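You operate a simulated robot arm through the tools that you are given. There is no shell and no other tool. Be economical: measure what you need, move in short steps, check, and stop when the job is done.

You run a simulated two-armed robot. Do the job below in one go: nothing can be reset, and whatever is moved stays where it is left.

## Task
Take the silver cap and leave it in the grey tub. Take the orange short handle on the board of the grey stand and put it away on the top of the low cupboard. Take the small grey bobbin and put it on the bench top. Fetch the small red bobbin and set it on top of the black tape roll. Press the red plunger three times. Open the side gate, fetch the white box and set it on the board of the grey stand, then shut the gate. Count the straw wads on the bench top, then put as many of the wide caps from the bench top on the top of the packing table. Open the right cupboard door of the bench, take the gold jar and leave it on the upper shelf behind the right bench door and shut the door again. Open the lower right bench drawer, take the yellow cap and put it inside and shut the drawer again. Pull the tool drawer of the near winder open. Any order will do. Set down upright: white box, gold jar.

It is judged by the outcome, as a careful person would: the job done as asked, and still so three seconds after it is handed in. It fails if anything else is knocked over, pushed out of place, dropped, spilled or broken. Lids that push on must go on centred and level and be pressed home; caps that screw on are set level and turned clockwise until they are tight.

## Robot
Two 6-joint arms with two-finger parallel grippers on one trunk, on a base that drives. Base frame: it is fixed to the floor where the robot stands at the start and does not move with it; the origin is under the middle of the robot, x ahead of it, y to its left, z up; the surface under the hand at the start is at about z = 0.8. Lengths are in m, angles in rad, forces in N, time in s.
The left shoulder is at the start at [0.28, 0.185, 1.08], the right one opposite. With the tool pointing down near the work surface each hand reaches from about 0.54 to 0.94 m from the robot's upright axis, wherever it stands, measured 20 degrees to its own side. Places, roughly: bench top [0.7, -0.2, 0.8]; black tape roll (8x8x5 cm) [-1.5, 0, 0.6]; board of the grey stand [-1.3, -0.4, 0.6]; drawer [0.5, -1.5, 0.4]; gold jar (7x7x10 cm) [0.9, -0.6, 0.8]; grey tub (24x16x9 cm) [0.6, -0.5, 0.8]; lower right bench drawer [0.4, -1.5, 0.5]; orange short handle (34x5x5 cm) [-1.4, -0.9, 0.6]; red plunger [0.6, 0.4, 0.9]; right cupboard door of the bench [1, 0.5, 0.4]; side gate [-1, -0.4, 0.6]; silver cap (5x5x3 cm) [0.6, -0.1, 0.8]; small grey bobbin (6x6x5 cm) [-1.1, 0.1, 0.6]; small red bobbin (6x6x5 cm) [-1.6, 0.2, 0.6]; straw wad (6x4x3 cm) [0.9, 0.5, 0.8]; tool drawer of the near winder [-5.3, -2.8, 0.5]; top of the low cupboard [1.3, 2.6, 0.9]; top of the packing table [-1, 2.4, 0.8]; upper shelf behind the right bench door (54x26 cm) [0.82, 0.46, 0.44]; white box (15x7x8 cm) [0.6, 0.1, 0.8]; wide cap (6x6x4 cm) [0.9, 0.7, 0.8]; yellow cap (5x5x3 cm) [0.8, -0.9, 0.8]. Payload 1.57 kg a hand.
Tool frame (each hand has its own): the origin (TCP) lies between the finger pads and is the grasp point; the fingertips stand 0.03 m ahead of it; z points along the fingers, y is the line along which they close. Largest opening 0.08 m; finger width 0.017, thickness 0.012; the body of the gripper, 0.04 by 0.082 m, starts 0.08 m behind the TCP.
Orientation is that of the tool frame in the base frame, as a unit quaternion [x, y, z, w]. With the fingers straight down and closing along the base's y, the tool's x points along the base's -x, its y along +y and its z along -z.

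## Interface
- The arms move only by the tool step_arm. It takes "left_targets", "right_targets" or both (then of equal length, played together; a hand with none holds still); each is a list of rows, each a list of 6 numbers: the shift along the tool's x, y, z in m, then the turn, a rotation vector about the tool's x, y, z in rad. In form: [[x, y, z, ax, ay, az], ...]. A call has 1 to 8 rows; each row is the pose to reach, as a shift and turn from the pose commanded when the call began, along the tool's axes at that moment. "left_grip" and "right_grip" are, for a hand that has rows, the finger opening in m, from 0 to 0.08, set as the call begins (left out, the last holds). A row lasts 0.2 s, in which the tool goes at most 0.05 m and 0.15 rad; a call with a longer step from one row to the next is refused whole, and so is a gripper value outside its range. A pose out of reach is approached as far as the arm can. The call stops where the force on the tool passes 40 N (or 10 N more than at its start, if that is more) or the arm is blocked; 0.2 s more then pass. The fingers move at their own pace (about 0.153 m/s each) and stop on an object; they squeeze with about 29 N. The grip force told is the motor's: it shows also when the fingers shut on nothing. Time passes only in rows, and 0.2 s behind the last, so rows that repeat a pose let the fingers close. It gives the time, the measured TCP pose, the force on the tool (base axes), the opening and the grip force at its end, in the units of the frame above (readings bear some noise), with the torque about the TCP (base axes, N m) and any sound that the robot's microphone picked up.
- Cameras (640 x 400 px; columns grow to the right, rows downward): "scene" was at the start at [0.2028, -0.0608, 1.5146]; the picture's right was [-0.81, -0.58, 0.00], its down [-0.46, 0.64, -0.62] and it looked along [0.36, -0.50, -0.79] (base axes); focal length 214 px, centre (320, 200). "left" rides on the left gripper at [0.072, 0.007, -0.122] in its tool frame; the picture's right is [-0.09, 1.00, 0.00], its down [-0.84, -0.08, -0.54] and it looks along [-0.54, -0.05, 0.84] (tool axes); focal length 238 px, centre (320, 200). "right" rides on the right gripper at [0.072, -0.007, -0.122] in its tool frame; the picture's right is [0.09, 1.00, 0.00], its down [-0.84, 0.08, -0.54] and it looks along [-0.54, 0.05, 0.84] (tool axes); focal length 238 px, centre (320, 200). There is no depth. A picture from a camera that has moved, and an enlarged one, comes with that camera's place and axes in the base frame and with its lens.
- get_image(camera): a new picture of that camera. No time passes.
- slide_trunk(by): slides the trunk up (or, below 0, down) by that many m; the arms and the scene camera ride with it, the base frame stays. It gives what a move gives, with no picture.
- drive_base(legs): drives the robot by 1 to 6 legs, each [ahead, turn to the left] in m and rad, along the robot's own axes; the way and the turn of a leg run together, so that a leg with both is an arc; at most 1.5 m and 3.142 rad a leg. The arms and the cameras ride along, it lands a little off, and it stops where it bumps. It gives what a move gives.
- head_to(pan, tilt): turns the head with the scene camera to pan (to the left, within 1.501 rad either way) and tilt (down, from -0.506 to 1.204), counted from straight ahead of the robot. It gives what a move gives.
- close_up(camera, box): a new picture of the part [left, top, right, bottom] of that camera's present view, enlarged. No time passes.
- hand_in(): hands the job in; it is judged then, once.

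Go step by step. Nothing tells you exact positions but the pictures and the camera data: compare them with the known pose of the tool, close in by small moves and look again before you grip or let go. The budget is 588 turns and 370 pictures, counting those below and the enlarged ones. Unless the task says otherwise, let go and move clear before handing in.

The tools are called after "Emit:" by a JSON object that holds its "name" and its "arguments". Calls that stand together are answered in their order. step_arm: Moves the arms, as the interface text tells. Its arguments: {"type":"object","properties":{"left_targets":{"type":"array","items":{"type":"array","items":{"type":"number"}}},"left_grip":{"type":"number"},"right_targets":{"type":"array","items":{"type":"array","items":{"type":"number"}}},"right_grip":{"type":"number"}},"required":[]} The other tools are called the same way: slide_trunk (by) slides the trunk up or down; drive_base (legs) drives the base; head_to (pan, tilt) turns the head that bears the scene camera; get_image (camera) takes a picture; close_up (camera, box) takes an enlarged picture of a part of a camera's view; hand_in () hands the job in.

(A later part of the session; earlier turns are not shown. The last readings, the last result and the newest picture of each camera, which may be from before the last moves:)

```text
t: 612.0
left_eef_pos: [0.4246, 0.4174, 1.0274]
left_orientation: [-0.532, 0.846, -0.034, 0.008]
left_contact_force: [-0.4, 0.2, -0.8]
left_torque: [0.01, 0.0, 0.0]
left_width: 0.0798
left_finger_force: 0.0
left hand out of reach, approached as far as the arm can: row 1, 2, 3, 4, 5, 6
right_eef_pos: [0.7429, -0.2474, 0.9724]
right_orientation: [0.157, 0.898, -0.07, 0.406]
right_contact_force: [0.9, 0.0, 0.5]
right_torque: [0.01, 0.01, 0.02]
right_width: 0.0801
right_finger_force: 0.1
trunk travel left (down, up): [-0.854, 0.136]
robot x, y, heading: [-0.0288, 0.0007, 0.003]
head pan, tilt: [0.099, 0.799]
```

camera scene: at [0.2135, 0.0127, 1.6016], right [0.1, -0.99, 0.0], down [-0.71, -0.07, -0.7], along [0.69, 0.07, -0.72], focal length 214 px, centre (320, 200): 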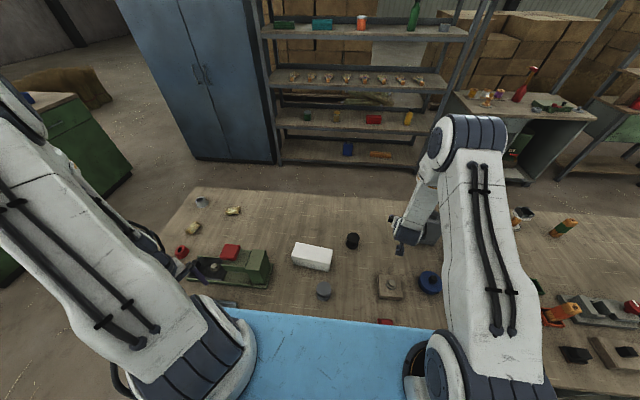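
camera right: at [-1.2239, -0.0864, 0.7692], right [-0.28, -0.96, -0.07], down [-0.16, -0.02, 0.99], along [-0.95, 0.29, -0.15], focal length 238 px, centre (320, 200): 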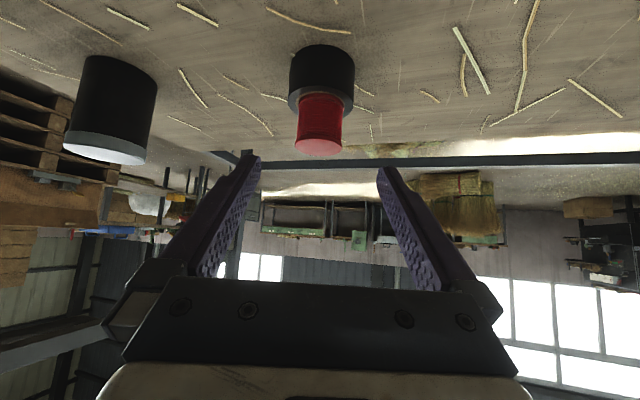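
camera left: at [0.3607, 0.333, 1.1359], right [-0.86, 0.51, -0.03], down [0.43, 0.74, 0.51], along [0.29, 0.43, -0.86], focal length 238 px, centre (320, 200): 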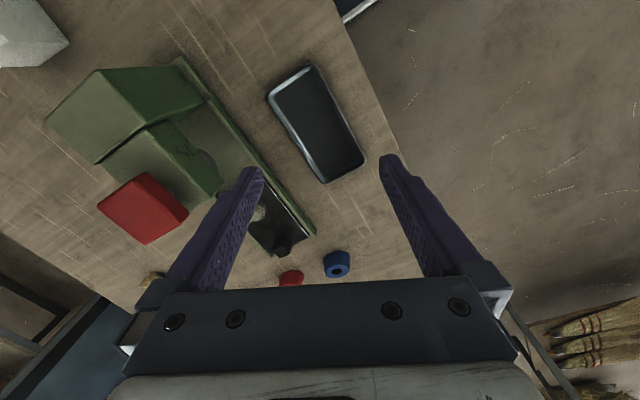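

Emit:
{"name": "step_arm", "arguments": {"left_targets": [[0, 0, -0.01, 0, 0, 0.143], [0, 0, -0.02, 0, 0, 0.286], [0, 0, -0.02, 0, 0, 0.429], [0, 0, -0.02, 0, 0, 0.571], [0, 0, -0.02, 0, 0, 0.714], [0, 0, -0.02, 0, 0, 0.857], [0, 0, -0.02, 0, 0, 1.0], [0, 0, -0.02, 0, 0, 1.143]]}}

Emit:
{"name": "get_image", "arguments": {"camera": "left"}}

```text
t: 613.8
left_eef_pos: [0.4206, 0.4165, 1.0417]
left_orientation: [0.012, 0.999, -0.025, 0.03]
left_contact_force: [-0.1, -0.3, 0.2]
left_torque: [0.03, 0.03, -0.01]
left_width: 0.0801
left_finger_force: 0.1
left hand out of reach, approached as far as the arm can: row 2, 3, 4, 5, 6, 7, 8
right_eef_pos: [0.7436, -0.2489, 0.9708]
right_orientation: [0.157, 0.898, -0.07, 0.406]
right_contact_force: [0.1, 0.2, 0.0]
right_torque: [0.02, -0.01, -0.01]
right_width: 0.0802
right_finger_force: 0.0
trunk travel left (down, up): [-0.854, 0.136]
robot x, y, heading: [-0.0272, 0.0002, 0.004]
head pan, tilt: [0.099, 0.799]
```

```text
154 pictures are left
camera left: at [0.3417, 0.4314, 1.1613], right [0.12, 0.99, -0.04], down [0.8, -0.07, 0.6], along [0.59, -0.11, -0.8], focal length 238 px, centre (320, 200)
```

left: 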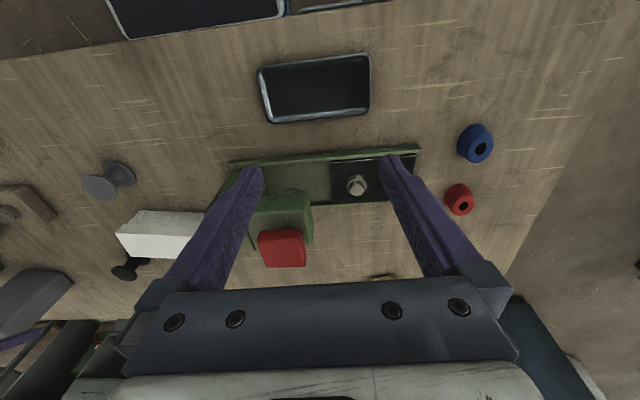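

Emit:
{"name": "step_arm", "arguments": {"left_targets": [[-0.03, -0.01, -0.01, 0, 0, 0], [-0.07, -0.02, -0.02, 0, 0, 0], [-0.11, -0.03, -0.03, 0, 0, 0], [-0.15, -0.04, -0.03, 0, 0, 0], [-0.19, -0.06, -0.03, 0, 0, 0], [-0.23, -0.08, -0.03, 0, 0, 0]]}}

```text
t: 615.2
left_eef_pos: [0.6293, 0.33, 1.0663]
left_orientation: [0.01, 0.997, -0.052, 0.053]
left_contact_force: [-0.3, 0.4, 0.5]
left_torque: [-0.01, 0.03, -0.02]
left_width: 0.0799
left_finger_force: 0.0
left hand out of reach, approached as far as the arm can: row 1, 2, 3, 4, 5, 6
right_eef_pos: [0.7431, -0.2481, 0.9709]
right_orientation: [0.158, 0.897, -0.071, 0.407]
right_contact_force: [-0.2, 0.6, 0.0]
right_torque: [-0.01, -0.02, 0.0]
right_width: 0.08
right_finger_force: 0.0
trunk travel left (down, up): [-0.854, 0.136]
robot x, y, heading: [-0.0283, 0.0031, 0.004]
head pan, tilt: [0.099, 0.799]
```

Emit:
{"name": "step_arm", "arguments": {"right_targets": [[0, 0, 0, 0, 0.14, 0], [0, 0, 0, 0, 0.28, 0], [0, 0, 0, 0, 0.42, 0], [0, 0, 0, 0, 0.56, 0], [0, 0, 0, 0, 0.7, 0], [0, 0, 0, 0, 0.85, 0], [0, 0, 0, 0, 0.85, 0]]}}

Emit:
{"name": "get_image", "arguments": {"camera": "scene"}}

```text
t: 616.8
left_eef_pos: [0.628, 0.3304, 1.0658]
left_orientation: [0.011, 0.997, -0.052, 0.052]
left_contact_force: [0.1, -0.3, 0.2]
left_torque: [0.02, -0.02, 0.03]
left_width: 0.0799
left_finger_force: 0.0
right_eef_pos: [0.7247, -0.2456, 0.9618]
right_orientation: [0.175, 0.981, -0.043, 0.068]
right_contact_force: [-0.9, 0.4, 0.2]
right_torque: [0.01, -0.02, 0.03]
right_width: 0.0801
right_finger_force: 0.0
right hand out of reach, approached as far as the arm can: row 4, 5, 6, 7
trunk travel left (down, up): [-0.854, 0.136]
robot x, y, heading: [-0.0294, 0.0001, 0.002]
head pan, tilt: [0.099, 0.799]
```

```text
153 pictures are left
camera scene: at [0.2124, 0.0119, 1.6018], right [0.1, -0.99, 0.0], down [-0.71, -0.07, -0.7], along [0.69, 0.07, -0.72], focal length 214 px, centre (320, 200)
```

scene: 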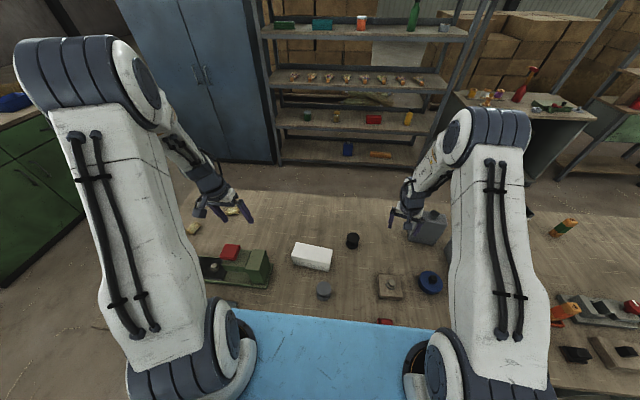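

Emit:
{"name": "slide_trunk", "arguments": {"by": 0.13}}

Emit:
{"name": "step_arm", "arguments": {"left_targets": [[0, 0, -0.02, 0, -0.15, 0], [0, 0, -0.04, 0, -0.3, 0], [0, 0, -0.06, 0, -0.45, 0], [0, 0, -0.08, 0, -0.6, 0], [0, 0, -0.1, 0, -0.75, 0], [0, 0, -0.12, 0, -0.9, 0], [0, 0, -0.14, 0, -1.05, 0], [0, 0, -0.16, 0, -1.2, 0]]}}

```text
t: 618.4
left_eef_pos: [0.6297, 0.3302, 1.1958]
left_orientation: [0.011, 0.997, -0.052, 0.052]
left_contact_force: [-0.5, 0.7, 0.1]
left_torque: [-0.02, -0.03, 0.0]
left_width: 0.0801
left_finger_force: 0.0
right_eef_pos: [0.727, -0.2463, 1.091]
right_orientation: [0.176, 0.981, -0.042, 0.068]
right_contact_force: [0.3, 0.4, 0.1]
right_torque: [-0.04, 0.02, 0.03]
right_width: 0.08
right_finger_force: 0.0
trunk travel left (down, up): [-0.984, 0.006]
robot x, y, heading: [-0.0297, -0.0008, 0.001]
head pan, tilt: [0.099, 0.799]
```

```text
t: 620.2
left_eef_pos: [0.6289, 0.3657, 1.357]
left_orientation: [-0.019, 0.793, -0.05, 0.607]
left_contact_force: [0.5, 0.4, 0.3]
left_torque: [-0.02, -0.01, 0.01]
left_width: 0.08
left_finger_force: 0.1
left hand out of reach, approached as far as the arm can: row 7, 8
right_eef_pos: [0.727, -0.2448, 1.0913]
right_orientation: [0.176, 0.981, -0.043, 0.068]
right_contact_force: [-0.1, 0.5, 0.0]
right_torque: [0.04, 0.02, 0.0]
right_width: 0.08
right_finger_force: 0.1
trunk travel left (down, up): [-0.984, 0.006]
robot x, y, heading: [-0.0237, 0.0037, 0.002]
head pan, tilt: [0.099, 0.799]
```

Emit:
{"name": "step_arm", "arguments": {"left_targets": [[0.02, 0, 0.03, 0, -0.09, 0], [0.04, 0, 0.06, 0, -0.18, 0], [0.06, 0, 0.1, 0, -0.27, 0]]}}

Emit:
{"name": "get_image", "arguments": {"camera": "scene"}}

```text
t: 621.0
left_eef_pos: [0.7085, 0.3543, 1.2749]
left_orientation: [-0.026, 0.704, -0.045, 0.708]
left_contact_force: [-0.3, 0.1, -0.1]
left_torque: [0.02, 0.0, 0.0]
left_width: 0.0799
left_finger_force: 0.1
right_eef_pos: [0.727, -0.2463, 1.0903]
right_orientation: [0.175, 0.981, -0.042, 0.068]
right_contact_force: [0.6, 0.2, 0.6]
right_torque: [0.02, -0.01, -0.01]
right_width: 0.0801
right_finger_force: 0.0
trunk travel left (down, up): [-0.984, 0.006]
robot x, y, heading: [-0.0274, 0.0048, 0.004]
head pan, tilt: [0.099, 0.799]
```

```text
152 pictures are left
camera scene: at [0.2123, 0.0119, 1.7318], right [0.1, -0.99, 0.0], down [-0.71, -0.07, -0.7], along [0.69, 0.07, -0.72], focal length 214 px, centre (320, 200)
```

scene: 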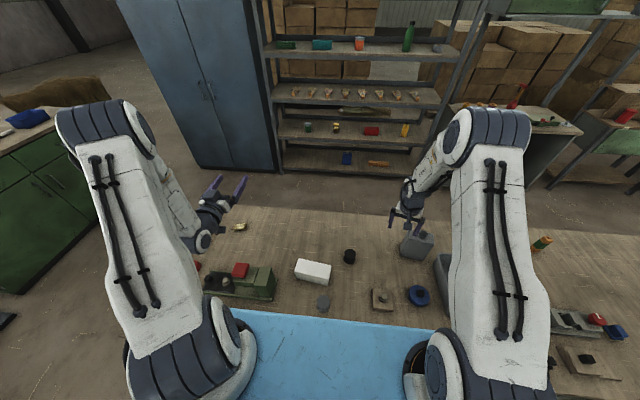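

Emit:
{"name": "step_arm", "arguments": {"left_targets": [[0.0014, 0.0264, -0.0014, -0.106, 0, -0.106], [0.0056, 0.0523, -0.0056, -0.212, 0, -0.212], [0.0124, 0.077, -0.0124, -0.318, 0, -0.318], [0.0218, 0.0999, -0.0218, -0.424, 0, -0.424], [0.0335, 0.1206, -0.0335, -0.53, 0, -0.53], [0.0473, 0.1386, -0.0473, -0.636, 0, -0.636], [0.0628, 0.1535, -0.0628, -0.742, 0, -0.742], [0.0797, 0.165, -0.0797, -0.848, 0, -0.848]]}}

Emit:
{"name": "get_image", "arguments": {"camera": "scene"}}

```text
t: 622.8
left_eef_pos: [0.6333, 0.5135, 1.1747]
left_orientation: [-0.586, 0.589, -0.039, 0.555]
left_contact_force: [0.1, 0.8, 0.1]
left_torque: [-0.03, -0.02, -0.02]
left_width: 0.0797
left_finger_force: 0.0
right_eef_pos: [0.7257, -0.2457, 1.0898]
right_orientation: [0.176, 0.981, -0.043, 0.067]
right_contact_force: [1.3, -0.5, -0.3]
right_torque: [-0.01, 0.01, 0.01]
right_width: 0.08
right_finger_force: 0.1
trunk travel left (down, up): [-0.984, 0.006]
robot x, y, heading: [-0.026, 0.0019, 0.002]
head pan, tilt: [0.099, 0.799]
```

```text
151 pictures are left
camera scene: at [0.2125, 0.0119, 1.7318], right [0.1, -0.99, 0.0], down [-0.71, -0.07, -0.7], along [0.69, 0.07, -0.72], focal length 214 px, centre (320, 200)
```

scene: 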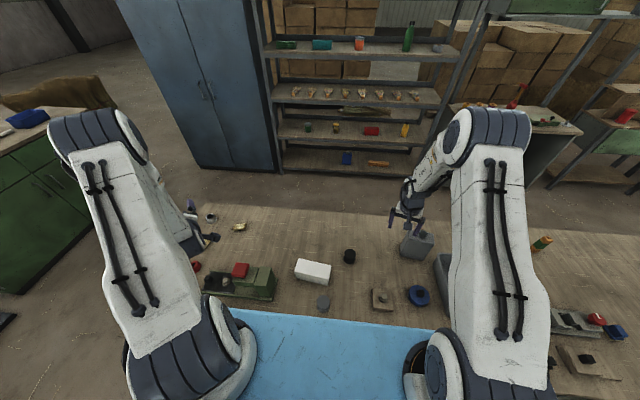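

Emit:
{"name": "step_arm", "arguments": {"left_targets": [[0.0014, 0.0264, -0.0014, -0.106, 0, -0.106], [0.0056, 0.0523, -0.0056, -0.212, 0, -0.212], [0.0124, 0.077, -0.0124, -0.318, 0, -0.318], [0.0218, 0.0999, -0.0218, -0.424, 0, -0.424], [0.0335, 0.1206, -0.0335, -0.53, 0, -0.53], [0.0473, 0.1386, -0.0473, -0.636, 0, -0.636], [0.0628, 0.1535, -0.0628, -0.742, 0, -0.742], [0.0797, 0.165, -0.0797, -0.848, 0, -0.848]]}}

Emit:
{"name": "step_arm", "arguments": {"left_targets": [[0.0014, 0.0264, -0.0014, -0.106, 0, -0.106], [0.0056, 0.0523, -0.0056, -0.212, 0, -0.212], [0.0124, 0.077, -0.0124, -0.318, 0, -0.318], [0.0218, 0.0999, -0.0218, -0.424, 0, -0.424], [0.0327, 0.119, -0.0327, -0.523, 0, -0.523]]}}

Emit:
{"name": "get_image", "arguments": {"camera": "scene"}}

```text
t: 624.6
left_eef_pos: [0.4938, 0.4577, 1.0447]
left_orientation: [0.941, -0.267, 0.019, -0.209]
left_contact_force: [-0.1, -0.8, 1.8]
left_torque: [0.01, -0.02, 0.0]
left_width: 0.0799
left_finger_force: 0.0
right_eef_pos: [0.7256, -0.2446, 1.0914]
right_orientation: [0.176, 0.981, -0.043, 0.068]
right_contact_force: [-0.1, -0.1, -0.3]
right_torque: [0.02, -0.02, -0.01]
right_width: 0.0803
right_finger_force: 0.1
trunk travel left (down, up): [-0.984, 0.006]
robot x, y, heading: [-0.0232, 0.0013, 0.005]
head pan, tilt: [0.099, 0.799]
```

```text
t: 625.8
left_eef_pos: [0.4576, 0.3357, 1.0224]
left_orientation: [0.999, -0.016, 0.002, 0.051]
left_contact_force: [-0.4, -0.8, 0.3]
left_torque: [0.01, 0.01, 0.0]
left_width: 0.0798
left_finger_force: 0.2
right_eef_pos: [0.7262, -0.2465, 1.0894]
right_orientation: [0.175, 0.981, -0.042, 0.067]
right_contact_force: [0.5, -0.4, -0.9]
right_torque: [-0.01, -0.01, 0.05]
right_width: 0.0802
right_finger_force: 0.1
trunk travel left (down, up): [-0.984, 0.006]
robot x, y, heading: [-0.0269, 0.0019, 0.001]
head pan, tilt: [0.099, 0.799]
```

```text
150 pictures are left
camera scene: at [0.2125, 0.0119, 1.7318], right [0.1, -0.99, 0.0], down [-0.71, -0.07, -0.7], along [0.69, 0.07, -0.72], focal length 214 px, centre (320, 200)
```

scene: 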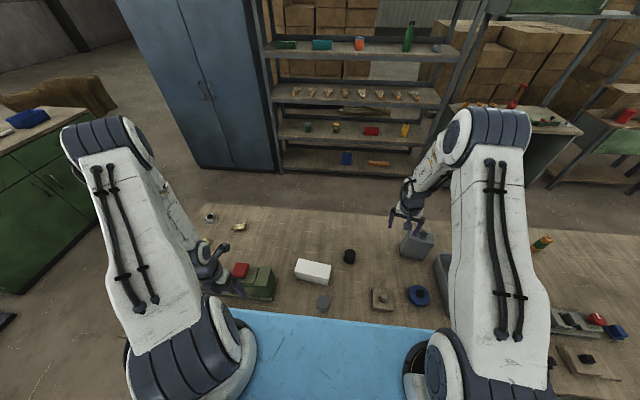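

Emit:
{"name": "step_arm", "arguments": {"left_targets": [[0.035, 0.01, -0.02, 0, 0, 0], [0.07, 0.02, -0.04, 0, 0, 0], [0.11, 0.03, -0.05, 0, 0, 0.0], [0.15, 0.04, -0.05, 0, 0, 0.0], [0.15, 0.04, -0.05, -0.1, 0, 0.15], [0.15, 0.04, -0.05, -0.1, 0, 0.3], [0.15, 0.04, -0.05, -0.1, 0, 0.45], [0.15, 0.04, -0.05, -0.1, 0, 0.6]]}}

```text
refused: row 5 steps farther than a row can; nothing moved
```

Emit:
{"name": "step_arm", "arguments": {"left_targets": [[0.035, 0.01, -0.02, 0, 0, 0], [0.07, 0.02, -0.04, 0, 0, 0], [0.11, 0.03, -0.05, -0.1, 0, 0.0], [0.15, 0.04, -0.05, -0.1, 0, 0.1], [0.15, 0.04, -0.05, -0.1, 0, 0.24], [0.15, 0.04, -0.05, -0.1, 0, 0.38], [0.15, 0.04, -0.05, -0.1, 0, 0.52], [0.15, 0.04, -0.05, -0.1, 0, 0.66]]}}

```text
t: 627.6
left_eef_pos: [0.516, 0.2683, 1.0208]
left_orientation: [0.943, -0.323, 0.031, 0.072]
left_contact_force: [0.3, -0.1, 0.6]
left_torque: [-0.01, -0.01, 0.0]
left_width: 0.0797
left_finger_force: 0.0
left hand out of reach, approached as far as the arm can: row 1, 2, 3, 4, 5, 6, 7, 8
right_eef_pos: [0.7267, -0.246, 1.0904]
right_orientation: [0.175, 0.981, -0.041, 0.068]
right_contact_force: [-0.2, 0.1, -0.2]
right_torque: [-0.01, 0.03, -0.01]
right_width: 0.0801
right_finger_force: 0.0
trunk travel left (down, up): [-0.984, 0.006]
robot x, y, heading: [-0.0292, 0.0035, -0.0]
head pan, tilt: [0.099, 0.799]
```

Emit:
{"name": "step_arm", "arguments": {"left_targets": [[0, 0, 0, 0, 0, 0.15], [0, 0, 0, 0, 0, 0.3], [0, 0, 0, 0, 0, 0.45], [0, 0, 0, 0, 0, 0.6], [0, 0, 0, 0, 0, 0.75], [0, 0, 0, 0, 0, 0.9], [0, 0, 0, 0, 0, 1.05], [0, 0, 0, 0, 0, 1.2]]}}

Emit:
{"name": "get_image", "arguments": {"camera": "left"}}

```text
t: 629.4
left_eef_pos: [0.5179, 0.2675, 1.024]
left_orientation: [-0.596, 0.799, -0.065, -0.042]
left_contact_force: [0.2, 0.4, 0.7]
left_torque: [0.01, -0.02, 0.02]
left_width: 0.0798
left_finger_force: 0.0
right_eef_pos: [0.7263, -0.2457, 1.0902]
right_orientation: [0.175, 0.981, -0.042, 0.068]
right_contact_force: [0.0, 0.0, -0.4]
right_torque: [-0.02, 0.02, 0.01]
right_width: 0.0798
right_finger_force: 0.1
trunk travel left (down, up): [-0.984, 0.006]
robot x, y, heading: [-0.025, 0.0053, 0.006]
head pan, tilt: [0.099, 0.799]
```

```text
149 pictures are left
camera left: at [0.4898, 0.2199, 1.1554], right [-0.93, 0.37, -0.07], down [0.31, 0.85, 0.42], along [0.21, 0.37, -0.91], focal length 238 px, centre (320, 200)
```

left: 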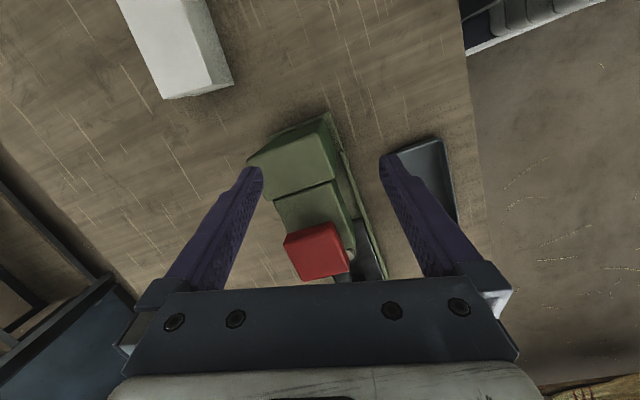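

Emit:
{"name": "step_arm", "arguments": {"left_targets": [[0.023, -0.027, 0, 0, 0, -0.06], [0.046, -0.053, 0, 0, 0, -0.12], [0.07, -0.08, 0, 0, 0, -0.18], [0.092, -0.107, 0, 0, 0, -0.18], [0.115, -0.133, 0, 0, 0, -0.18], [0.138, -0.16, 0, 0, 0, -0.18]]}}

Emit:
{"name": "get_image", "arguments": {"camera": "left"}}

```text
t: 630.8
left_eef_pos: [0.5916, 0.1004, 1.0336]
left_orientation: [-0.666, 0.742, -0.07, -0.039]
left_contact_force: [0.2, 0.5, -0.2]
left_torque: [-0.01, -0.02, 0.0]
left_width: 0.08
left_finger_force: 0.0
left hand out of reach, approached as far as the arm can: row 4, 5, 6
right_eef_pos: [0.7263, -0.2462, 1.0909]
right_orientation: [0.175, 0.981, -0.042, 0.069]
right_contact_force: [-0.7, -0.2, 0.4]
right_torque: [0.0, 0.0, 0.01]
right_width: 0.08
right_finger_force: 0.1
trunk travel left (down, up): [-0.984, 0.006]
robot x, y, heading: [-0.0242, 0.0045, 0.002]
head pan, tilt: [0.099, 0.799]
```

```text
148 pictures are left
camera left: at [0.5735, 0.0481, 1.1653], right [-0.98, 0.19, -0.07], down [0.15, 0.9, 0.41], along [0.14, 0.39, -0.91], focal length 238 px, centre (320, 200)
```

left: 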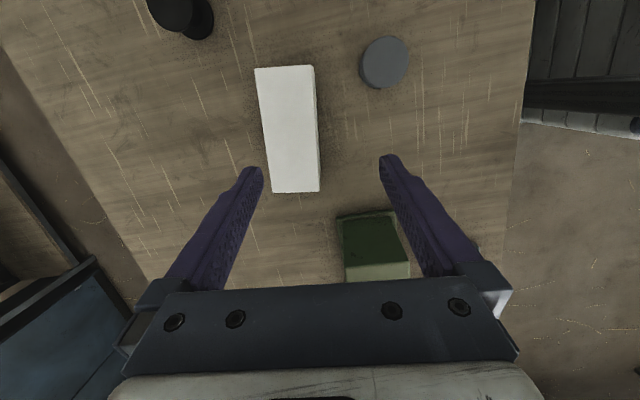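

Emit:
{"name": "slide_trunk", "arguments": {"by": -0.09}}

Emit:
{"name": "step_arm", "arguments": {"left_targets": [[0, -0.015, 0, 0, 0, 0.02], [0.0, -0.03, 0.0, 0, 0, 0.046], [0.001, -0.042, 0.0, 0, 0, 0.046]]}}

Emit:
{"name": "get_image", "arguments": {"camera": "left"}}

```text
t: 632.1
left_eef_pos: [0.5914, 0.1001, 0.9433]
left_orientation: [-0.666, 0.741, -0.07, -0.039]
left_contact_force: [0.0, -0.1, -0.6]
left_torque: [0.04, 0.04, -0.01]
left_width: 0.0799
left_finger_force: 0.0
right_eef_pos: [0.7259, -0.2466, 1.0005]
right_orientation: [0.175, 0.981, -0.043, 0.068]
right_contact_force: [-0.1, 0.2, 0.4]
right_torque: [0.02, 0.02, -0.01]
right_width: 0.0803
right_finger_force: 0.0
trunk travel left (down, up): [-0.894, 0.096]
robot x, y, heading: [-0.0274, 0.0039, 0.005]
head pan, tilt: [0.099, 0.799]
```

```text
t: 632.9
left_eef_pos: [0.6165, 0.1076, 0.932]
left_orientation: [-0.649, 0.757, -0.074, -0.006]
left_contact_force: [0.8, -0.6, -0.7]
left_torque: [-0.04, 0.03, -0.01]
left_width: 0.08
left_finger_force: 0.1
left hand out of reach, approached as far as the arm can: row 1, 2, 3
right_eef_pos: [0.7263, -0.2461, 1.0011]
right_orientation: [0.175, 0.981, -0.042, 0.067]
right_contact_force: [0.0, 0.2, 0.2]
right_torque: [0.05, 0.03, 0.0]
right_width: 0.0798
right_finger_force: 0.1
trunk travel left (down, up): [-0.894, 0.096]
robot x, y, heading: [-0.0284, 0.0001, 0.002]
head pan, tilt: [0.099, 0.799]
```

```text
147 pictures are left
camera left: at [0.5899, 0.0521, 1.0617], right [-0.97, 0.23, -0.11], down [0.16, 0.88, 0.45], along [0.21, 0.42, -0.88], focal length 238 px, centre (320, 200)
```

left: 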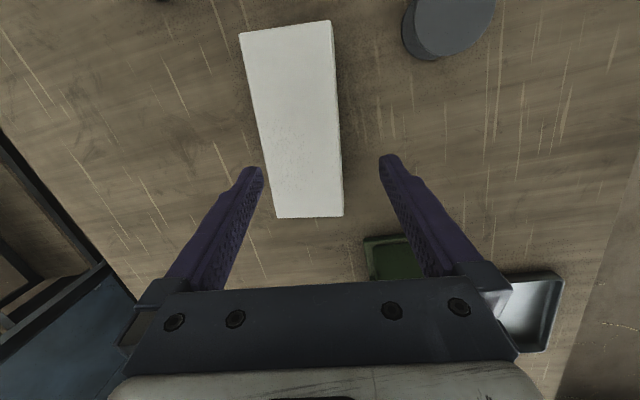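

Emit:
{"name": "step_arm", "arguments": {"left_targets": [[0, 0, -0.04, 0, 0, 0], [0.0, 0, -0.08, 0, 0, 0], [0, 0, -0.12, 0, 0, 0]]}}

Emit:
{"name": "drive_base", "arguments": {"legs": [[0, -0.32]]}}

Emit:
{"name": "get_image", "arguments": {"camera": "scene"}}

```text
t: 633.7
left_eef_pos: [0.5934, 0.1694, 1.0078]
left_orientation: [-0.652, 0.755, -0.069, 0.024]
left_contact_force: [-1.7, 0.4, -0.4]
left_torque: [-0.03, -0.03, -0.04]
left_width: 0.08
left_finger_force: 0.1
left hand out of reach, approached as far as the arm can: row 1, 2, 3
right_eef_pos: [0.7256, -0.2444, 1.0024]
right_orientation: [0.175, 0.981, -0.043, 0.069]
right_contact_force: [-0.5, 1.2, 0.7]
right_torque: [-0.03, -0.03, 0.0]
right_width: 0.0799
right_finger_force: 0.0
trunk travel left (down, up): [-0.894, 0.096]
robot x, y, heading: [-0.0237, 0.0001, 0.009]
head pan, tilt: [0.099, 0.799]
```

```text
t: 635.3
left_eef_pos: [0.6053, -0.0327, 1.007]
left_orientation: [-0.522, 0.85, -0.071, 0.012]
left_contact_force: [0.6, -0.4, 0.2]
left_torque: [0.0, 0.02, 0.01]
left_width: 0.08
left_finger_force: 0.1
right_eef_pos: [0.6021, -0.4672, 1.0018]
right_orientation: [0.328, 0.941, -0.054, 0.061]
right_contact_force: [-0.1, 0.4, -0.5]
right_torque: [-0.02, 0.01, 0.01]
right_width: 0.08
right_finger_force: 0.1
trunk travel left (down, up): [-0.894, 0.096]
robot x, y, heading: [-0.0374, 0.0044, -0.279]
head pan, tilt: [0.099, 0.799]
stopped in leg 1: the robot was blocked; the commanded pose is now the measured one
```

```text
146 pictures are left
camera scene: at [0.1963, -0.0533, 1.6418], right [-0.18, -0.98, 0.0], down [-0.71, 0.13, -0.7], along [0.69, -0.13, -0.72], focal length 214 px, centre (320, 200)
```

scene: 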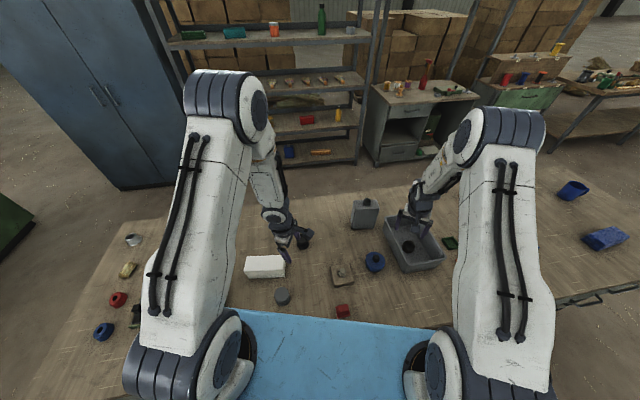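

Emit:
{"name": "step_arm", "arguments": {"left_targets": [[-0.03, 0.006, 0, -0.03, -0.019, -0.08], [-0.06, 0.012, 0, -0.06, -0.038, -0.16], [-0.09, 0.018, -0.005, -0.093, -0.056, -0.24], [-0.117, 0.024, -0.01, -0.124, -0.075, -0.319], [-0.117, 0.024, -0.01, -0.124, -0.075, -0.319]]}}

Emit:
{"name": "get_image", "arguments": {"camera": "left"}}

```text
t: 636.5
left_eef_pos: [0.6238, 0.0931, 0.9948]
left_orientation: [-0.648, 0.761, 0.009, 0.033]
left_contact_force: [0.1, -0.4, -0.5]
left_torque: [0.01, -0.01, 0.0]
left_width: 0.08
left_finger_force: 0.0
left hand out of reach, approached as far as the arm can: row 1, 2, 3, 4, 5
right_eef_pos: [0.6016, -0.4654, 1.0013]
right_orientation: [0.329, 0.941, -0.052, 0.061]
right_contact_force: [0.2, 0.1, 0.7]
right_torque: [-0.01, -0.01, -0.02]
right_width: 0.08
right_finger_force: 0.1
trunk travel left (down, up): [-0.894, 0.096]
robot x, y, heading: [-0.0418, 0.0068, -0.28]
head pan, tilt: [0.099, 0.799]
```

```text
145 pictures are left
camera left: at [0.6033, 0.0167, 1.1127], right [-0.97, 0.25, -0.02], down [0.19, 0.78, 0.59], along [0.17, 0.57, -0.8], focal length 238 px, centre (320, 200)
```

left: 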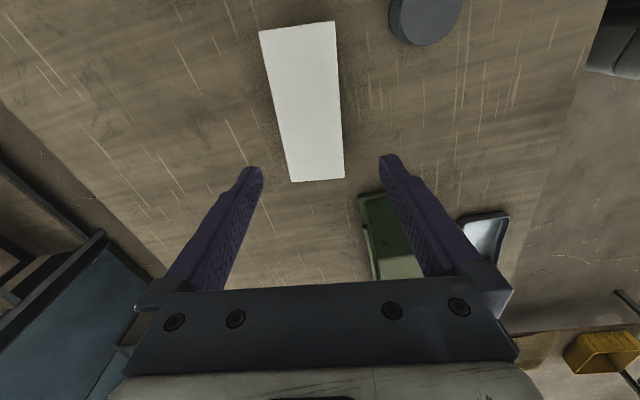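

Emit:
{"name": "step_arm", "arguments": {"left_targets": [[0.004, -0.007, 0.015, -0.015, 0.03, -0.005], [0.008, -0.0134, 0.03, -0.029, 0.062, -0.01], [0.008, -0.0134, 0.045, -0.029, 0.062, -0.01]]}}

Emit:
{"name": "get_image", "arguments": {"camera": "left"}}

```text
t: 637.3
left_eef_pos: [0.639, 0.086, 0.9494]
left_orientation: [-0.653, 0.758, -0.001, -0.002]
left_contact_force: [0.4, 0.2, 0.8]
left_torque: [-0.01, -0.05, -0.01]
left_width: 0.08
left_finger_force: 0.0
right_eef_pos: [0.6027, -0.466, 1.0007]
right_orientation: [0.329, 0.941, -0.052, 0.061]
right_contact_force: [-0.1, -0.4, -0.4]
right_torque: [-0.03, 0.02, -0.04]
right_width: 0.0799
right_finger_force: 0.1
trunk travel left (down, up): [-0.894, 0.096]
robot x, y, heading: [-0.0378, 0.0073, -0.282]
head pan, tilt: [0.099, 0.799]
```

```text
144 pictures are left
camera left: at [0.6234, 0.0163, 1.0718], right [-0.97, 0.24, 0.0], down [0.2, 0.82, 0.54], along [0.13, 0.52, -0.84], focal length 238 px, centre (320, 200)
```

left: 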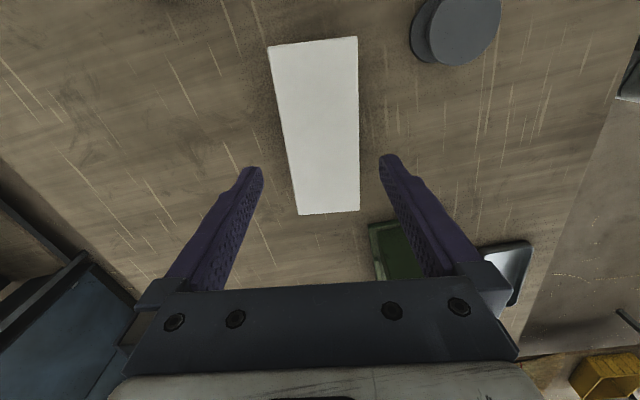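

Emit:
{"name": "step_arm", "arguments": {"left_targets": [[0.004, 0, 0.04, 0, 0, 0], [0.004, 0, 0.075, 0, 0, 0], [0.004, 0, 0.1, 0, 0, 0]]}}

Emit:
{"name": "get_image", "arguments": {"camera": "left"}}

```text
t: 638.1
left_eef_pos: [0.6412, 0.0827, 0.8481]
left_orientation: [-0.653, 0.757, 0.0, 0.0]
left_contact_force: [-1.3, -0.8, 0.2]
left_torque: [0.0, 0.01, -0.04]
left_width: 0.0798
left_finger_force: 0.1
right_eef_pos: [0.6031, -0.4657, 1.0003]
right_orientation: [0.329, 0.941, -0.052, 0.061]
right_contact_force: [-0.8, 0.2, -0.2]
right_torque: [-0.02, -0.01, -0.02]
right_width: 0.0801
right_finger_force: 0.1
trunk travel left (down, up): [-0.894, 0.096]
robot x, y, heading: [-0.0369, 0.0057, -0.283]
head pan, tilt: [0.099, 0.799]
```

```text
143 pictures are left
camera left: at [0.6242, 0.0123, 0.9708], right [-0.97, 0.24, 0.0], down [0.2, 0.82, 0.54], along [0.13, 0.53, -0.84], focal length 238 px, centre (320, 200)
```

left: 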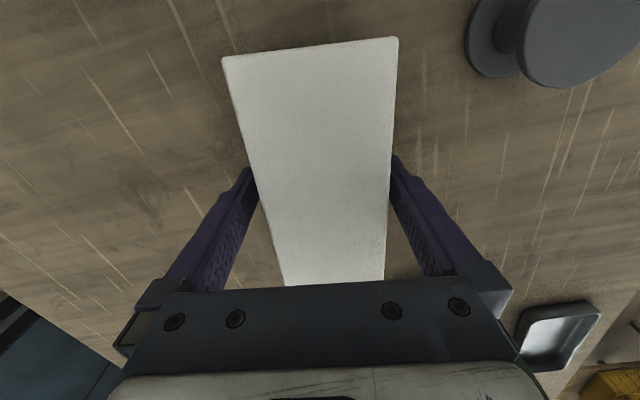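

Emit:
{"name": "step_arm", "arguments": {"left_targets": [[0, 0, 0, 0, 0, 0], [0, 0, 0, 0, 0, 0], [0, 0, 0, 0, 0, 0]], "left_grip": 0.0}}

Emit:
{"name": "step_arm", "arguments": {"left_targets": [[0, 0, -0.02, 0, 0, 0], [0, 0, -0.05, 0, 0, 0], [0, 0, -0.09, 0, 0, 0], [0, 0, -0.13, 0, 0, 0], [0, 0, -0.17, 0, 0, 0]]}}

Emit:
{"name": "get_image", "arguments": {"camera": "left"}}

```text
t: 638.9
left_eef_pos: [0.6413, 0.0829, 0.8481]
left_orientation: [-0.653, 0.757, 0.0, 0.0]
left_contact_force: [0.2, 0.9, 0.4]
left_torque: [-0.02, 0.02, -0.04]
left_width: 0.0651
left_finger_force: 29.0
right_eef_pos: [0.6035, -0.4659, 1.0001]
right_orientation: [0.329, 0.941, -0.053, 0.061]
right_contact_force: [-0.9, 0.3, 0.1]
right_torque: [0.0, 0.06, -0.01]
right_width: 0.0801
right_finger_force: 0.1
trunk travel left (down, up): [-0.894, 0.096]
robot x, y, heading: [-0.0361, 0.0067, -0.279]
head pan, tilt: [0.099, 0.799]
```

```text
t: 640.1
left_eef_pos: [0.6401, 0.0823, 1.0194]
left_orientation: [-0.653, 0.757, -0.001, -0.001]
left_contact_force: [-0.7, -0.4, -3.2]
left_torque: [0.0, 0.01, -0.02]
left_width: 0.0648
left_finger_force: 28.7
right_eef_pos: [0.6028, -0.4674, 1.0007]
right_orientation: [0.329, 0.941, -0.053, 0.061]
right_contact_force: [-0.4, 0.2, 0.0]
right_torque: [0.02, 0.01, 0.01]
right_width: 0.0801
right_finger_force: 0.0
trunk travel left (down, up): [-0.894, 0.096]
robot x, y, heading: [-0.038, 0.0051, -0.282]
head pan, tilt: [0.099, 0.799]
```

```text
142 pictures are left
camera left: at [0.6224, 0.0113, 1.142], right [-0.97, 0.24, 0.0], down [0.2, 0.82, 0.54], along [0.13, 0.52, -0.84], focal length 238 px, centre (320, 200)
```

left: 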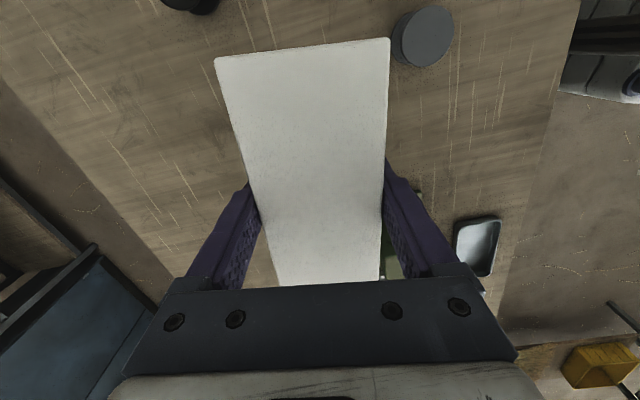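

Emit:
{"name": "slide_trunk", "arguments": {"by": 0.08}}

Emit:
{"name": "drive_base", "arguments": {"legs": [[-0.22, 0]]}}

Emit:
{"name": "drive_base", "arguments": {"legs": [[0, -1.29], [0.33, 0]]}}

Emit:
{"name": "get_image", "arguments": {"camera": "scene"}}

```text
t: 641.2
left_eef_pos: [0.6387, 0.0807, 1.0985]
left_orientation: [-0.654, 0.757, -0.001, 0.0]
left_contact_force: [-1.0, 0.4, -3.4]
left_torque: [-0.02, 0.02, 0.0]
left_width: 0.065
left_finger_force: 29.4
right_eef_pos: [0.6024, -0.4664, 1.0808]
right_orientation: [0.329, 0.941, -0.053, 0.061]
right_contact_force: [-0.6, 0.3, -1.2]
right_torque: [0.01, 0.02, 0.01]
right_width: 0.08
right_finger_force: 0.1
trunk travel left (down, up): [-0.974, 0.016]
robot x, y, heading: [-0.0344, 0.0075, -0.283]
head pan, tilt: [0.099, 0.799]
```

```text
t: 642.9
left_eef_pos: [0.4297, 0.1408, 1.0976]
left_orientation: [-0.652, 0.758, -0.001, 0.0]
left_contact_force: [-0.3, -0.3, -2.7]
left_torque: [0.01, 0.02, 0.01]
left_width: 0.065
left_finger_force: 29.1
right_eef_pos: [0.3901, -0.406, 1.0806]
right_orientation: [0.33, 0.94, -0.053, 0.061]
right_contact_force: [-0.1, 0.6, -0.4]
right_torque: [0.02, -0.01, -0.04]
right_width: 0.0798
right_finger_force: 0.0
trunk travel left (down, up): [-0.974, 0.016]
robot x, y, heading: [-0.2497, 0.0673, -0.285]
head pan, tilt: [0.099, 0.799]
```

```text
t: 648.3
left_eef_pos: [-0.0035, -0.8963, 1.0987]
left_orientation: [-0.058, 0.998, 0.0, -0.001]
left_contact_force: [-1.9, 0.5, -3.2]
left_torque: [0.01, 0.03, 0.02]
left_width: 0.0649
left_finger_force: 29.7
right_eef_pos: [-0.5417, -1.0043, 1.0813]
right_orientation: [0.833, 0.547, -0.078, 0.017]
right_contact_force: [-0.5, -0.6, -0.5]
right_torque: [-0.01, 0.0, -0.02]
right_width: 0.0799
right_finger_force: 0.0
trunk travel left (down, up): [-0.974, 0.016]
robot x, y, heading: [-0.2517, -0.2689, -1.589]
head pan, tilt: [0.099, 0.799]
```

```text
141 pictures are left
camera scene: at [-0.2502, -0.5055, 1.7217], right [-1.0, -0.08, 0.0], down [-0.06, 0.71, -0.7], along [0.06, -0.69, -0.72], focal length 214 px, centre (320, 200)
```

scene: 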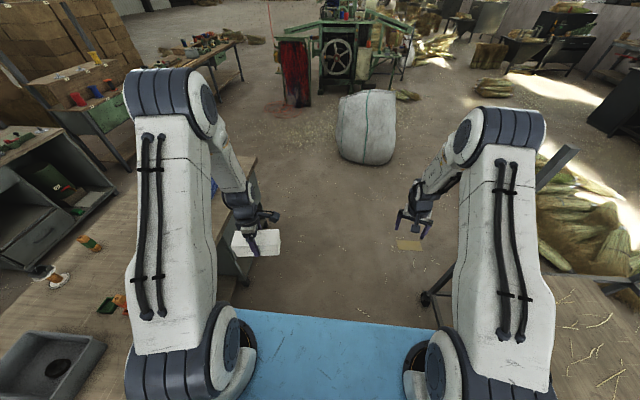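

Emit:
{"name": "drive_base", "arguments": {"legs": [[0, -1.55]]}}

Emit:
{"name": "head_to", "arguments": {"pan": 0.1, "tilt": 0.9}}

Emit:
{"name": "get_image", "arguments": {"camera": "scene"}}

Emit:
{"name": "get_image", "arguments": {"camera": "left"}}

```text
t: 652.6
left_eef_pos: [-0.8876, -0.5082, 1.0979]
left_orientation: [0.668, 0.744, 0.001, -0.001]
left_contact_force: [-0.6, 0.6, -1.6]
left_torque: [0.03, 0.0, -0.02]
left_width: 0.0647
left_finger_force: 28.9
right_eef_pos: [-0.9881, 0.0315, 1.0807]
right_orientation: [0.975, -0.208, -0.068, -0.044]
right_contact_force: [0.8, -0.4, -0.3]
right_torque: [-0.04, 0.04, 0.01]
right_width: 0.0796
right_finger_force: 0.1
trunk travel left (down, up): [-0.974, 0.016]
robot x, y, heading: [-0.2552, -0.2618, 3.115]
head pan, tilt: [0.099, 0.799]
```

```text
t: 653.2
left_eef_pos: [-0.8873, -0.5076, 1.099]
left_orientation: [0.668, 0.744, 0.0, 0.0]
left_contact_force: [-0.4, -0.2, -3.0]
left_torque: [0.02, 0.0, 0.02]
left_width: 0.0647
left_finger_force: 29.2
right_eef_pos: [-0.9883, 0.0317, 1.0805]
right_orientation: [0.975, -0.208, -0.068, -0.045]
right_contact_force: [0.3, 0.0, 1.3]
right_torque: [0.01, -0.01, -0.03]
right_width: 0.08
right_finger_force: 0.0
trunk travel left (down, up): [-0.974, 0.016]
robot x, y, heading: [-0.2544, -0.2652, 3.112]
head pan, tilt: [0.099, 0.901]
```

```text
140 pictures are left
camera scene: at [-0.4893, -0.2658, 1.7139], right [-0.07, 1.0, 0.0], down [0.78, 0.06, -0.62], along [-0.62, -0.04, -0.78], focal length 214 px, centre (320, 200)
```

scene: 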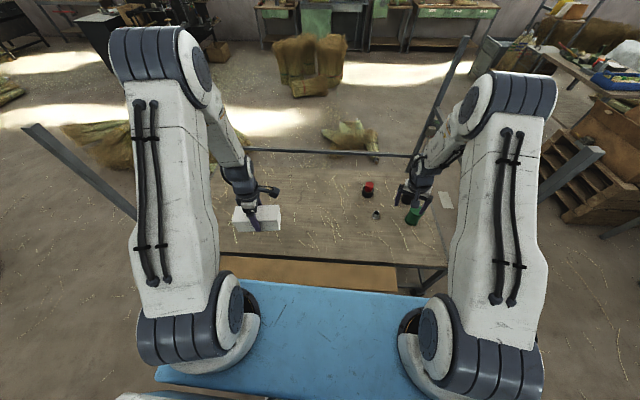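

```text
139 pictures are left
camera left: at [-0.8876, -0.4365, 1.2215], right [1.0, 0.01, 0.0], down [0.01, -0.84, 0.54], along [0.01, -0.54, -0.84], focal length 238 px, centre (320, 200)
```

left: 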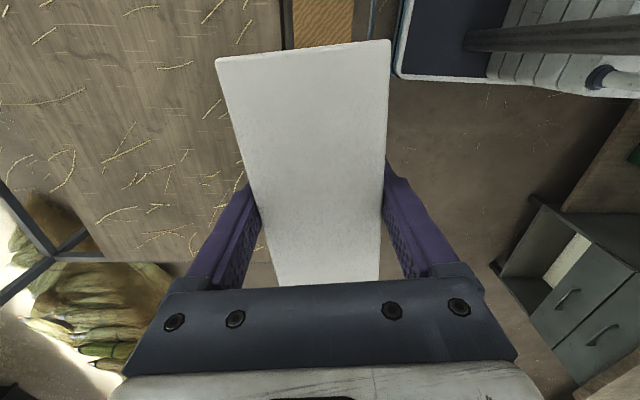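

Emit:
{"name": "drive_base", "arguments": {"legs": [[0.22, 0]]}}

Emit:
{"name": "slide_trunk", "arguments": {"by": -0.27}}

Emit:
{"name": "get_image", "arguments": {"camera": "scene"}}

Emit:
{"name": "get_image", "arguments": {"camera": "left"}}

```text
t: 654.9
left_eef_pos: [-1.1079, -0.499, 1.0985]
left_orientation: [0.67, 0.742, 0.0, -0.001]
left_contact_force: [0.1, 0.3, -2.8]
left_torque: [0.02, 0.05, 0.03]
left_width: 0.0646
left_finger_force: 29.2
right_eef_pos: [-1.2079, 0.0405, 1.0807]
right_orientation: [0.974, -0.21, -0.067, -0.045]
right_contact_force: [-0.6, -0.3, -0.7]
right_torque: [0.02, -0.02, 0.04]
right_width: 0.0799
right_finger_force: 0.1
trunk travel left (down, up): [-0.974, 0.016]
robot x, y, heading: [-0.4761, -0.2611, 3.104]
head pan, tilt: [0.099, 0.901]
```

```text
t: 657.7
left_eef_pos: [-1.1093, -0.4983, 0.8289]
left_orientation: [0.67, 0.743, 0.0, 0.0]
left_contact_force: [-0.1, 0.5, -2.6]
left_torque: [0.0, -0.01, 0.03]
left_width: 0.065
left_finger_force: 29.1
right_eef_pos: [-1.2084, 0.0407, 0.8115]
right_orientation: [0.975, -0.21, -0.066, -0.044]
right_contact_force: [0.1, 0.7, 0.4]
right_torque: [0.0, 0.02, 0.03]
right_width: 0.08
right_finger_force: 0.0
trunk travel left (down, up): [-0.704, 0.286]
robot x, y, heading: [-0.4763, -0.2583, 3.105]
head pan, tilt: [0.099, 0.901]
```

```text
138 pictures are left
camera scene: at [-0.7106, -0.2584, 1.4439], right [-0.07, 1.0, 0.0], down [0.78, 0.05, -0.62], along [-0.62, -0.04, -0.78], focal length 214 px, centre (320, 200)
```

scene: 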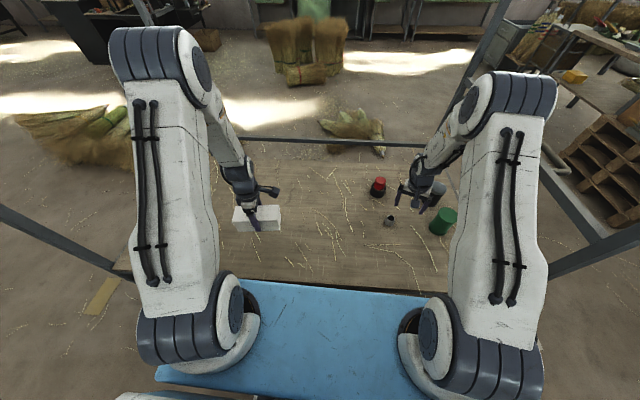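

```text
137 pictures are left
camera left: at [-1.1094, -0.4279, 0.9516], right [1.0, 0.01, 0.0], down [0.01, -0.84, 0.54], along [0.01, -0.54, -0.84], focal length 238 px, centre (320, 200)
```

left: 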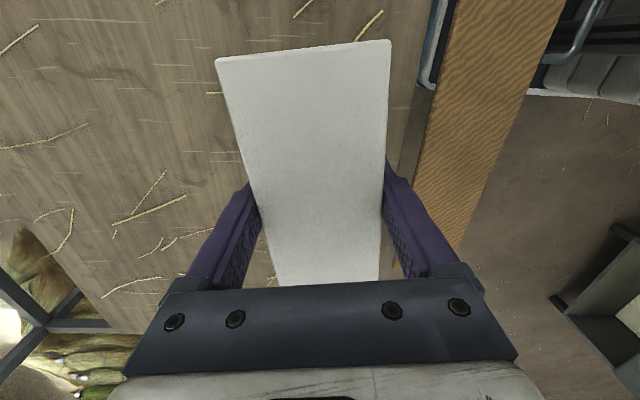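

Emit:
{"name": "step_arm", "arguments": {"left_targets": [[0.003, -0.03, 0.02, 0, 0, 0], [0.006, -0.06, 0.05, 0, 0, 0], [0.006, -0.06, 0.095, 0, 0, 0], [0.006, -0.06, 0.14, 0, 0, 0], [0.006, -0.06, 0.175, 0, 0, 0], [0.006, -0.06, 0.19, 0, 0, 0]]}}

Emit:
{"name": "step_arm", "arguments": {"left_targets": [[0, 0, 0.004, 0, 0, 0], [0, 0, 0.008, 0, 0, 0], [0, 0, 0.011, 0, 0, 0]]}}

Emit:
{"name": "get_image", "arguments": {"camera": "left"}}

```text
t: 659.1
left_eef_pos: [-1.1685, -0.4999, 0.6393]
left_orientation: [0.67, 0.742, 0.001, 0.0]
left_contact_force: [-0.6, 0.2, -2.9]
left_torque: [0.01, -0.01, 0.01]
left_width: 0.0649
left_finger_force: 29.2
right_eef_pos: [-1.2085, 0.0396, 0.8112]
right_orientation: [0.974, -0.21, -0.068, -0.044]
right_contact_force: [0.1, 0.5, -0.2]
right_torque: [-0.03, 0.03, 0.02]
right_width: 0.08
right_finger_force: 0.0
trunk travel left (down, up): [-0.704, 0.286]
robot x, y, heading: [-0.4746, -0.2584, 3.112]
head pan, tilt: [0.099, 0.901]
```

```text
t: 659.9
left_eef_pos: [-1.1687, -0.4982, 0.6291]
left_orientation: [0.669, 0.743, 0.0, -0.001]
left_contact_force: [0.5, 0.0, -1.1]
left_torque: [-0.1, -0.08, 0.04]
left_width: 0.0648
left_finger_force: 29.2
right_eef_pos: [-1.2087, 0.0408, 0.8123]
right_orientation: [0.975, -0.209, -0.067, -0.045]
right_contact_force: [0.2, -0.3, -0.5]
right_torque: [0.02, 0.02, -0.01]
right_width: 0.0802
right_finger_force: 0.0
trunk travel left (down, up): [-0.704, 0.286]
robot x, y, heading: [-0.4698, -0.2582, 3.11]
head pan, tilt: [0.099, 0.901]
```

```text
136 pictures are left
camera left: at [-1.1696, -0.4271, 0.7514], right [1.0, 0.01, 0.0], down [0.01, -0.84, 0.54], along [0.01, -0.54, -0.84], focal length 238 px, centre (320, 200)
```

left: 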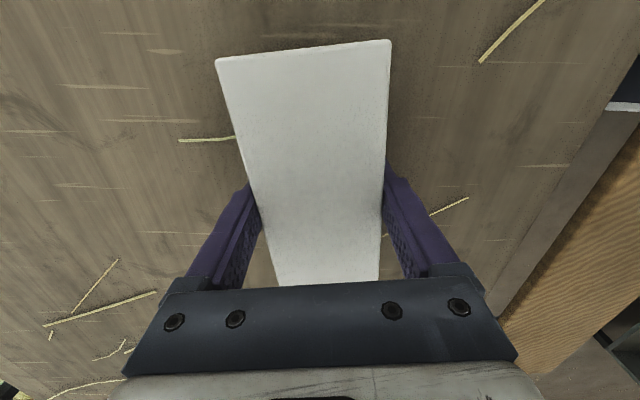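

Emit:
{"name": "step_arm", "arguments": {"left_targets": [[0, 0, 0.003, 0, 0, 0], [0, 0, 0.005, 0, 0, 0], [0, 0, 0.005, 0, 0, 0]]}}

```text
t: 660.7
left_eef_pos: [-1.1683, -0.4987, 0.6238]
left_orientation: [0.669, 0.743, 0.0, -0.001]
left_contact_force: [4.2, 1.3, 24.6]
left_torque: [0.09, -0.67, 0.15]
left_width: 0.0654
left_finger_force: 29.1
right_eef_pos: [-1.2073, 0.041, 0.8116]
right_orientation: [0.975, -0.209, -0.067, -0.044]
right_contact_force: [-0.3, 0.0, 0.6]
right_torque: [0.0, -0.02, 0.02]
right_width: 0.0799
right_finger_force: 0.0
trunk travel left (down, up): [-0.704, 0.286]
robot x, y, heading: [-0.4731, -0.2565, 3.111]
head pan, tilt: [0.099, 0.901]
```

Box is firmly on the board; release and lift straight up.

Emit:
{"name": "step_arm", "arguments": {"left_targets": [[0, 0, -0.001, 0, 0, 0], [0, 0, -0.001, 0, 0, 0], [0, 0, -0.03, 0, 0, 0], [0, 0, -0.07, 0, 0, 0], [0, 0, -0.11, 0, 0, 0], [0, 0, -0.15, 0, 0, 0], [0, 0, -0.19, 0, 0, 0]], "left_grip": 0.08}}

Emit:
{"name": "get_image", "arguments": {"camera": "left"}}

```text
t: 662.3
left_eef_pos: [-1.169, -0.4989, 0.8149]
left_orientation: [0.67, 0.743, 0.001, -0.001]
left_contact_force: [0.1, -0.6, 0.0]
left_torque: [0.0, -0.02, 0.04]
left_width: 0.08
left_finger_force: 0.1
right_eef_pos: [-1.2099, 0.0408, 0.8098]
right_orientation: [0.974, -0.21, -0.067, -0.044]
right_contact_force: [0.6, 0.0, -0.1]
right_torque: [0.02, -0.02, -0.01]
right_width: 0.0798
right_finger_force: 0.0
trunk travel left (down, up): [-0.704, 0.286]
robot x, y, heading: [-0.4751, -0.2581, 3.111]
head pan, tilt: [0.099, 0.901]
```

```text
135 pictures are left
camera left: at [-1.1692, -0.4278, 0.938], right [1.0, 0.01, 0.0], down [0.01, -0.84, 0.54], along [0.01, -0.54, -0.84], focal length 238 px, centre (320, 200)
```

left: 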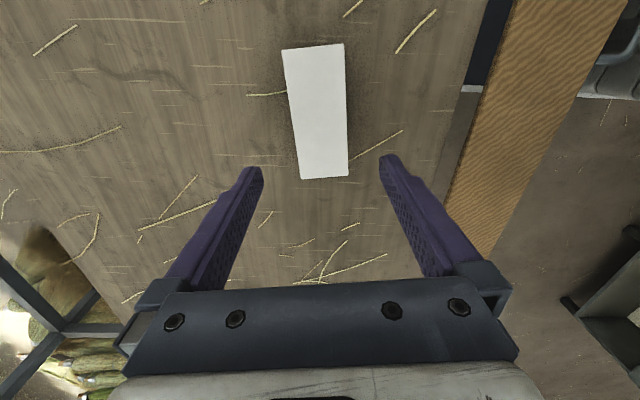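

Emit:
{"name": "drive_base", "arguments": {"legs": [[-0.27, 0]]}}

Emit:
{"name": "get_image", "arguments": {"camera": "left"}}

Emit:
{"name": "get_image", "arguments": {"camera": "scene"}}

```text
t: 664.2
left_eef_pos: [-0.8958, -0.5087, 0.8145]
left_orientation: [0.669, 0.743, 0.001, 0.0]
left_contact_force: [1.3, -0.6, 0.8]
left_torque: [0.01, -0.03, 0.01]
left_width: 0.08
left_finger_force: 0.0
right_eef_pos: [-0.9355, 0.03, 0.811]
right_orientation: [0.975, -0.208, -0.068, -0.045]
right_contact_force: [-0.4, -0.8, 0.0]
right_torque: [0.0, -0.04, -0.01]
right_width: 0.0799
right_finger_force: 0.1
trunk travel left (down, up): [-0.704, 0.286]
robot x, y, heading: [-0.1951, -0.269, 3.108]
head pan, tilt: [0.099, 0.901]
```

```text
134 pictures are left
camera left: at [-0.8962, -0.4374, 0.9376], right [1.0, 0.01, 0.0], down [0.01, -0.84, 0.54], along [0.01, -0.54, -0.84], focal length 238 px, centre (320, 200)
```

left: 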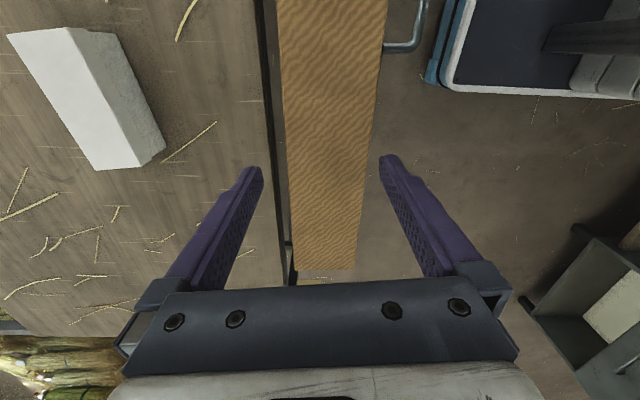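

```text
133 pictures are left
camera scene: at [-0.4379, -0.2672, 1.4438], right [-0.07, 1.0, 0.0], down [0.78, 0.05, -0.62], along [-0.62, -0.04, -0.78], focal length 214 px, centre (320, 200)
```

scene: 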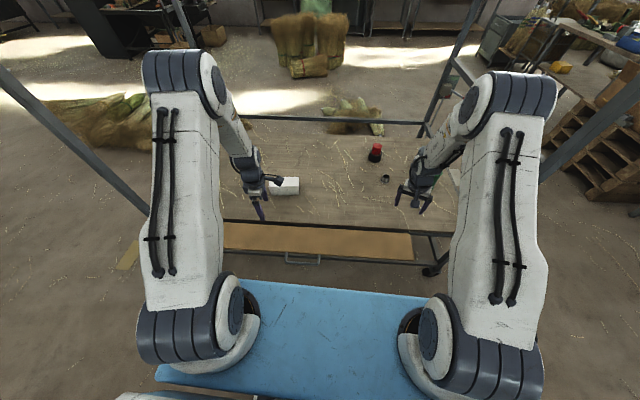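

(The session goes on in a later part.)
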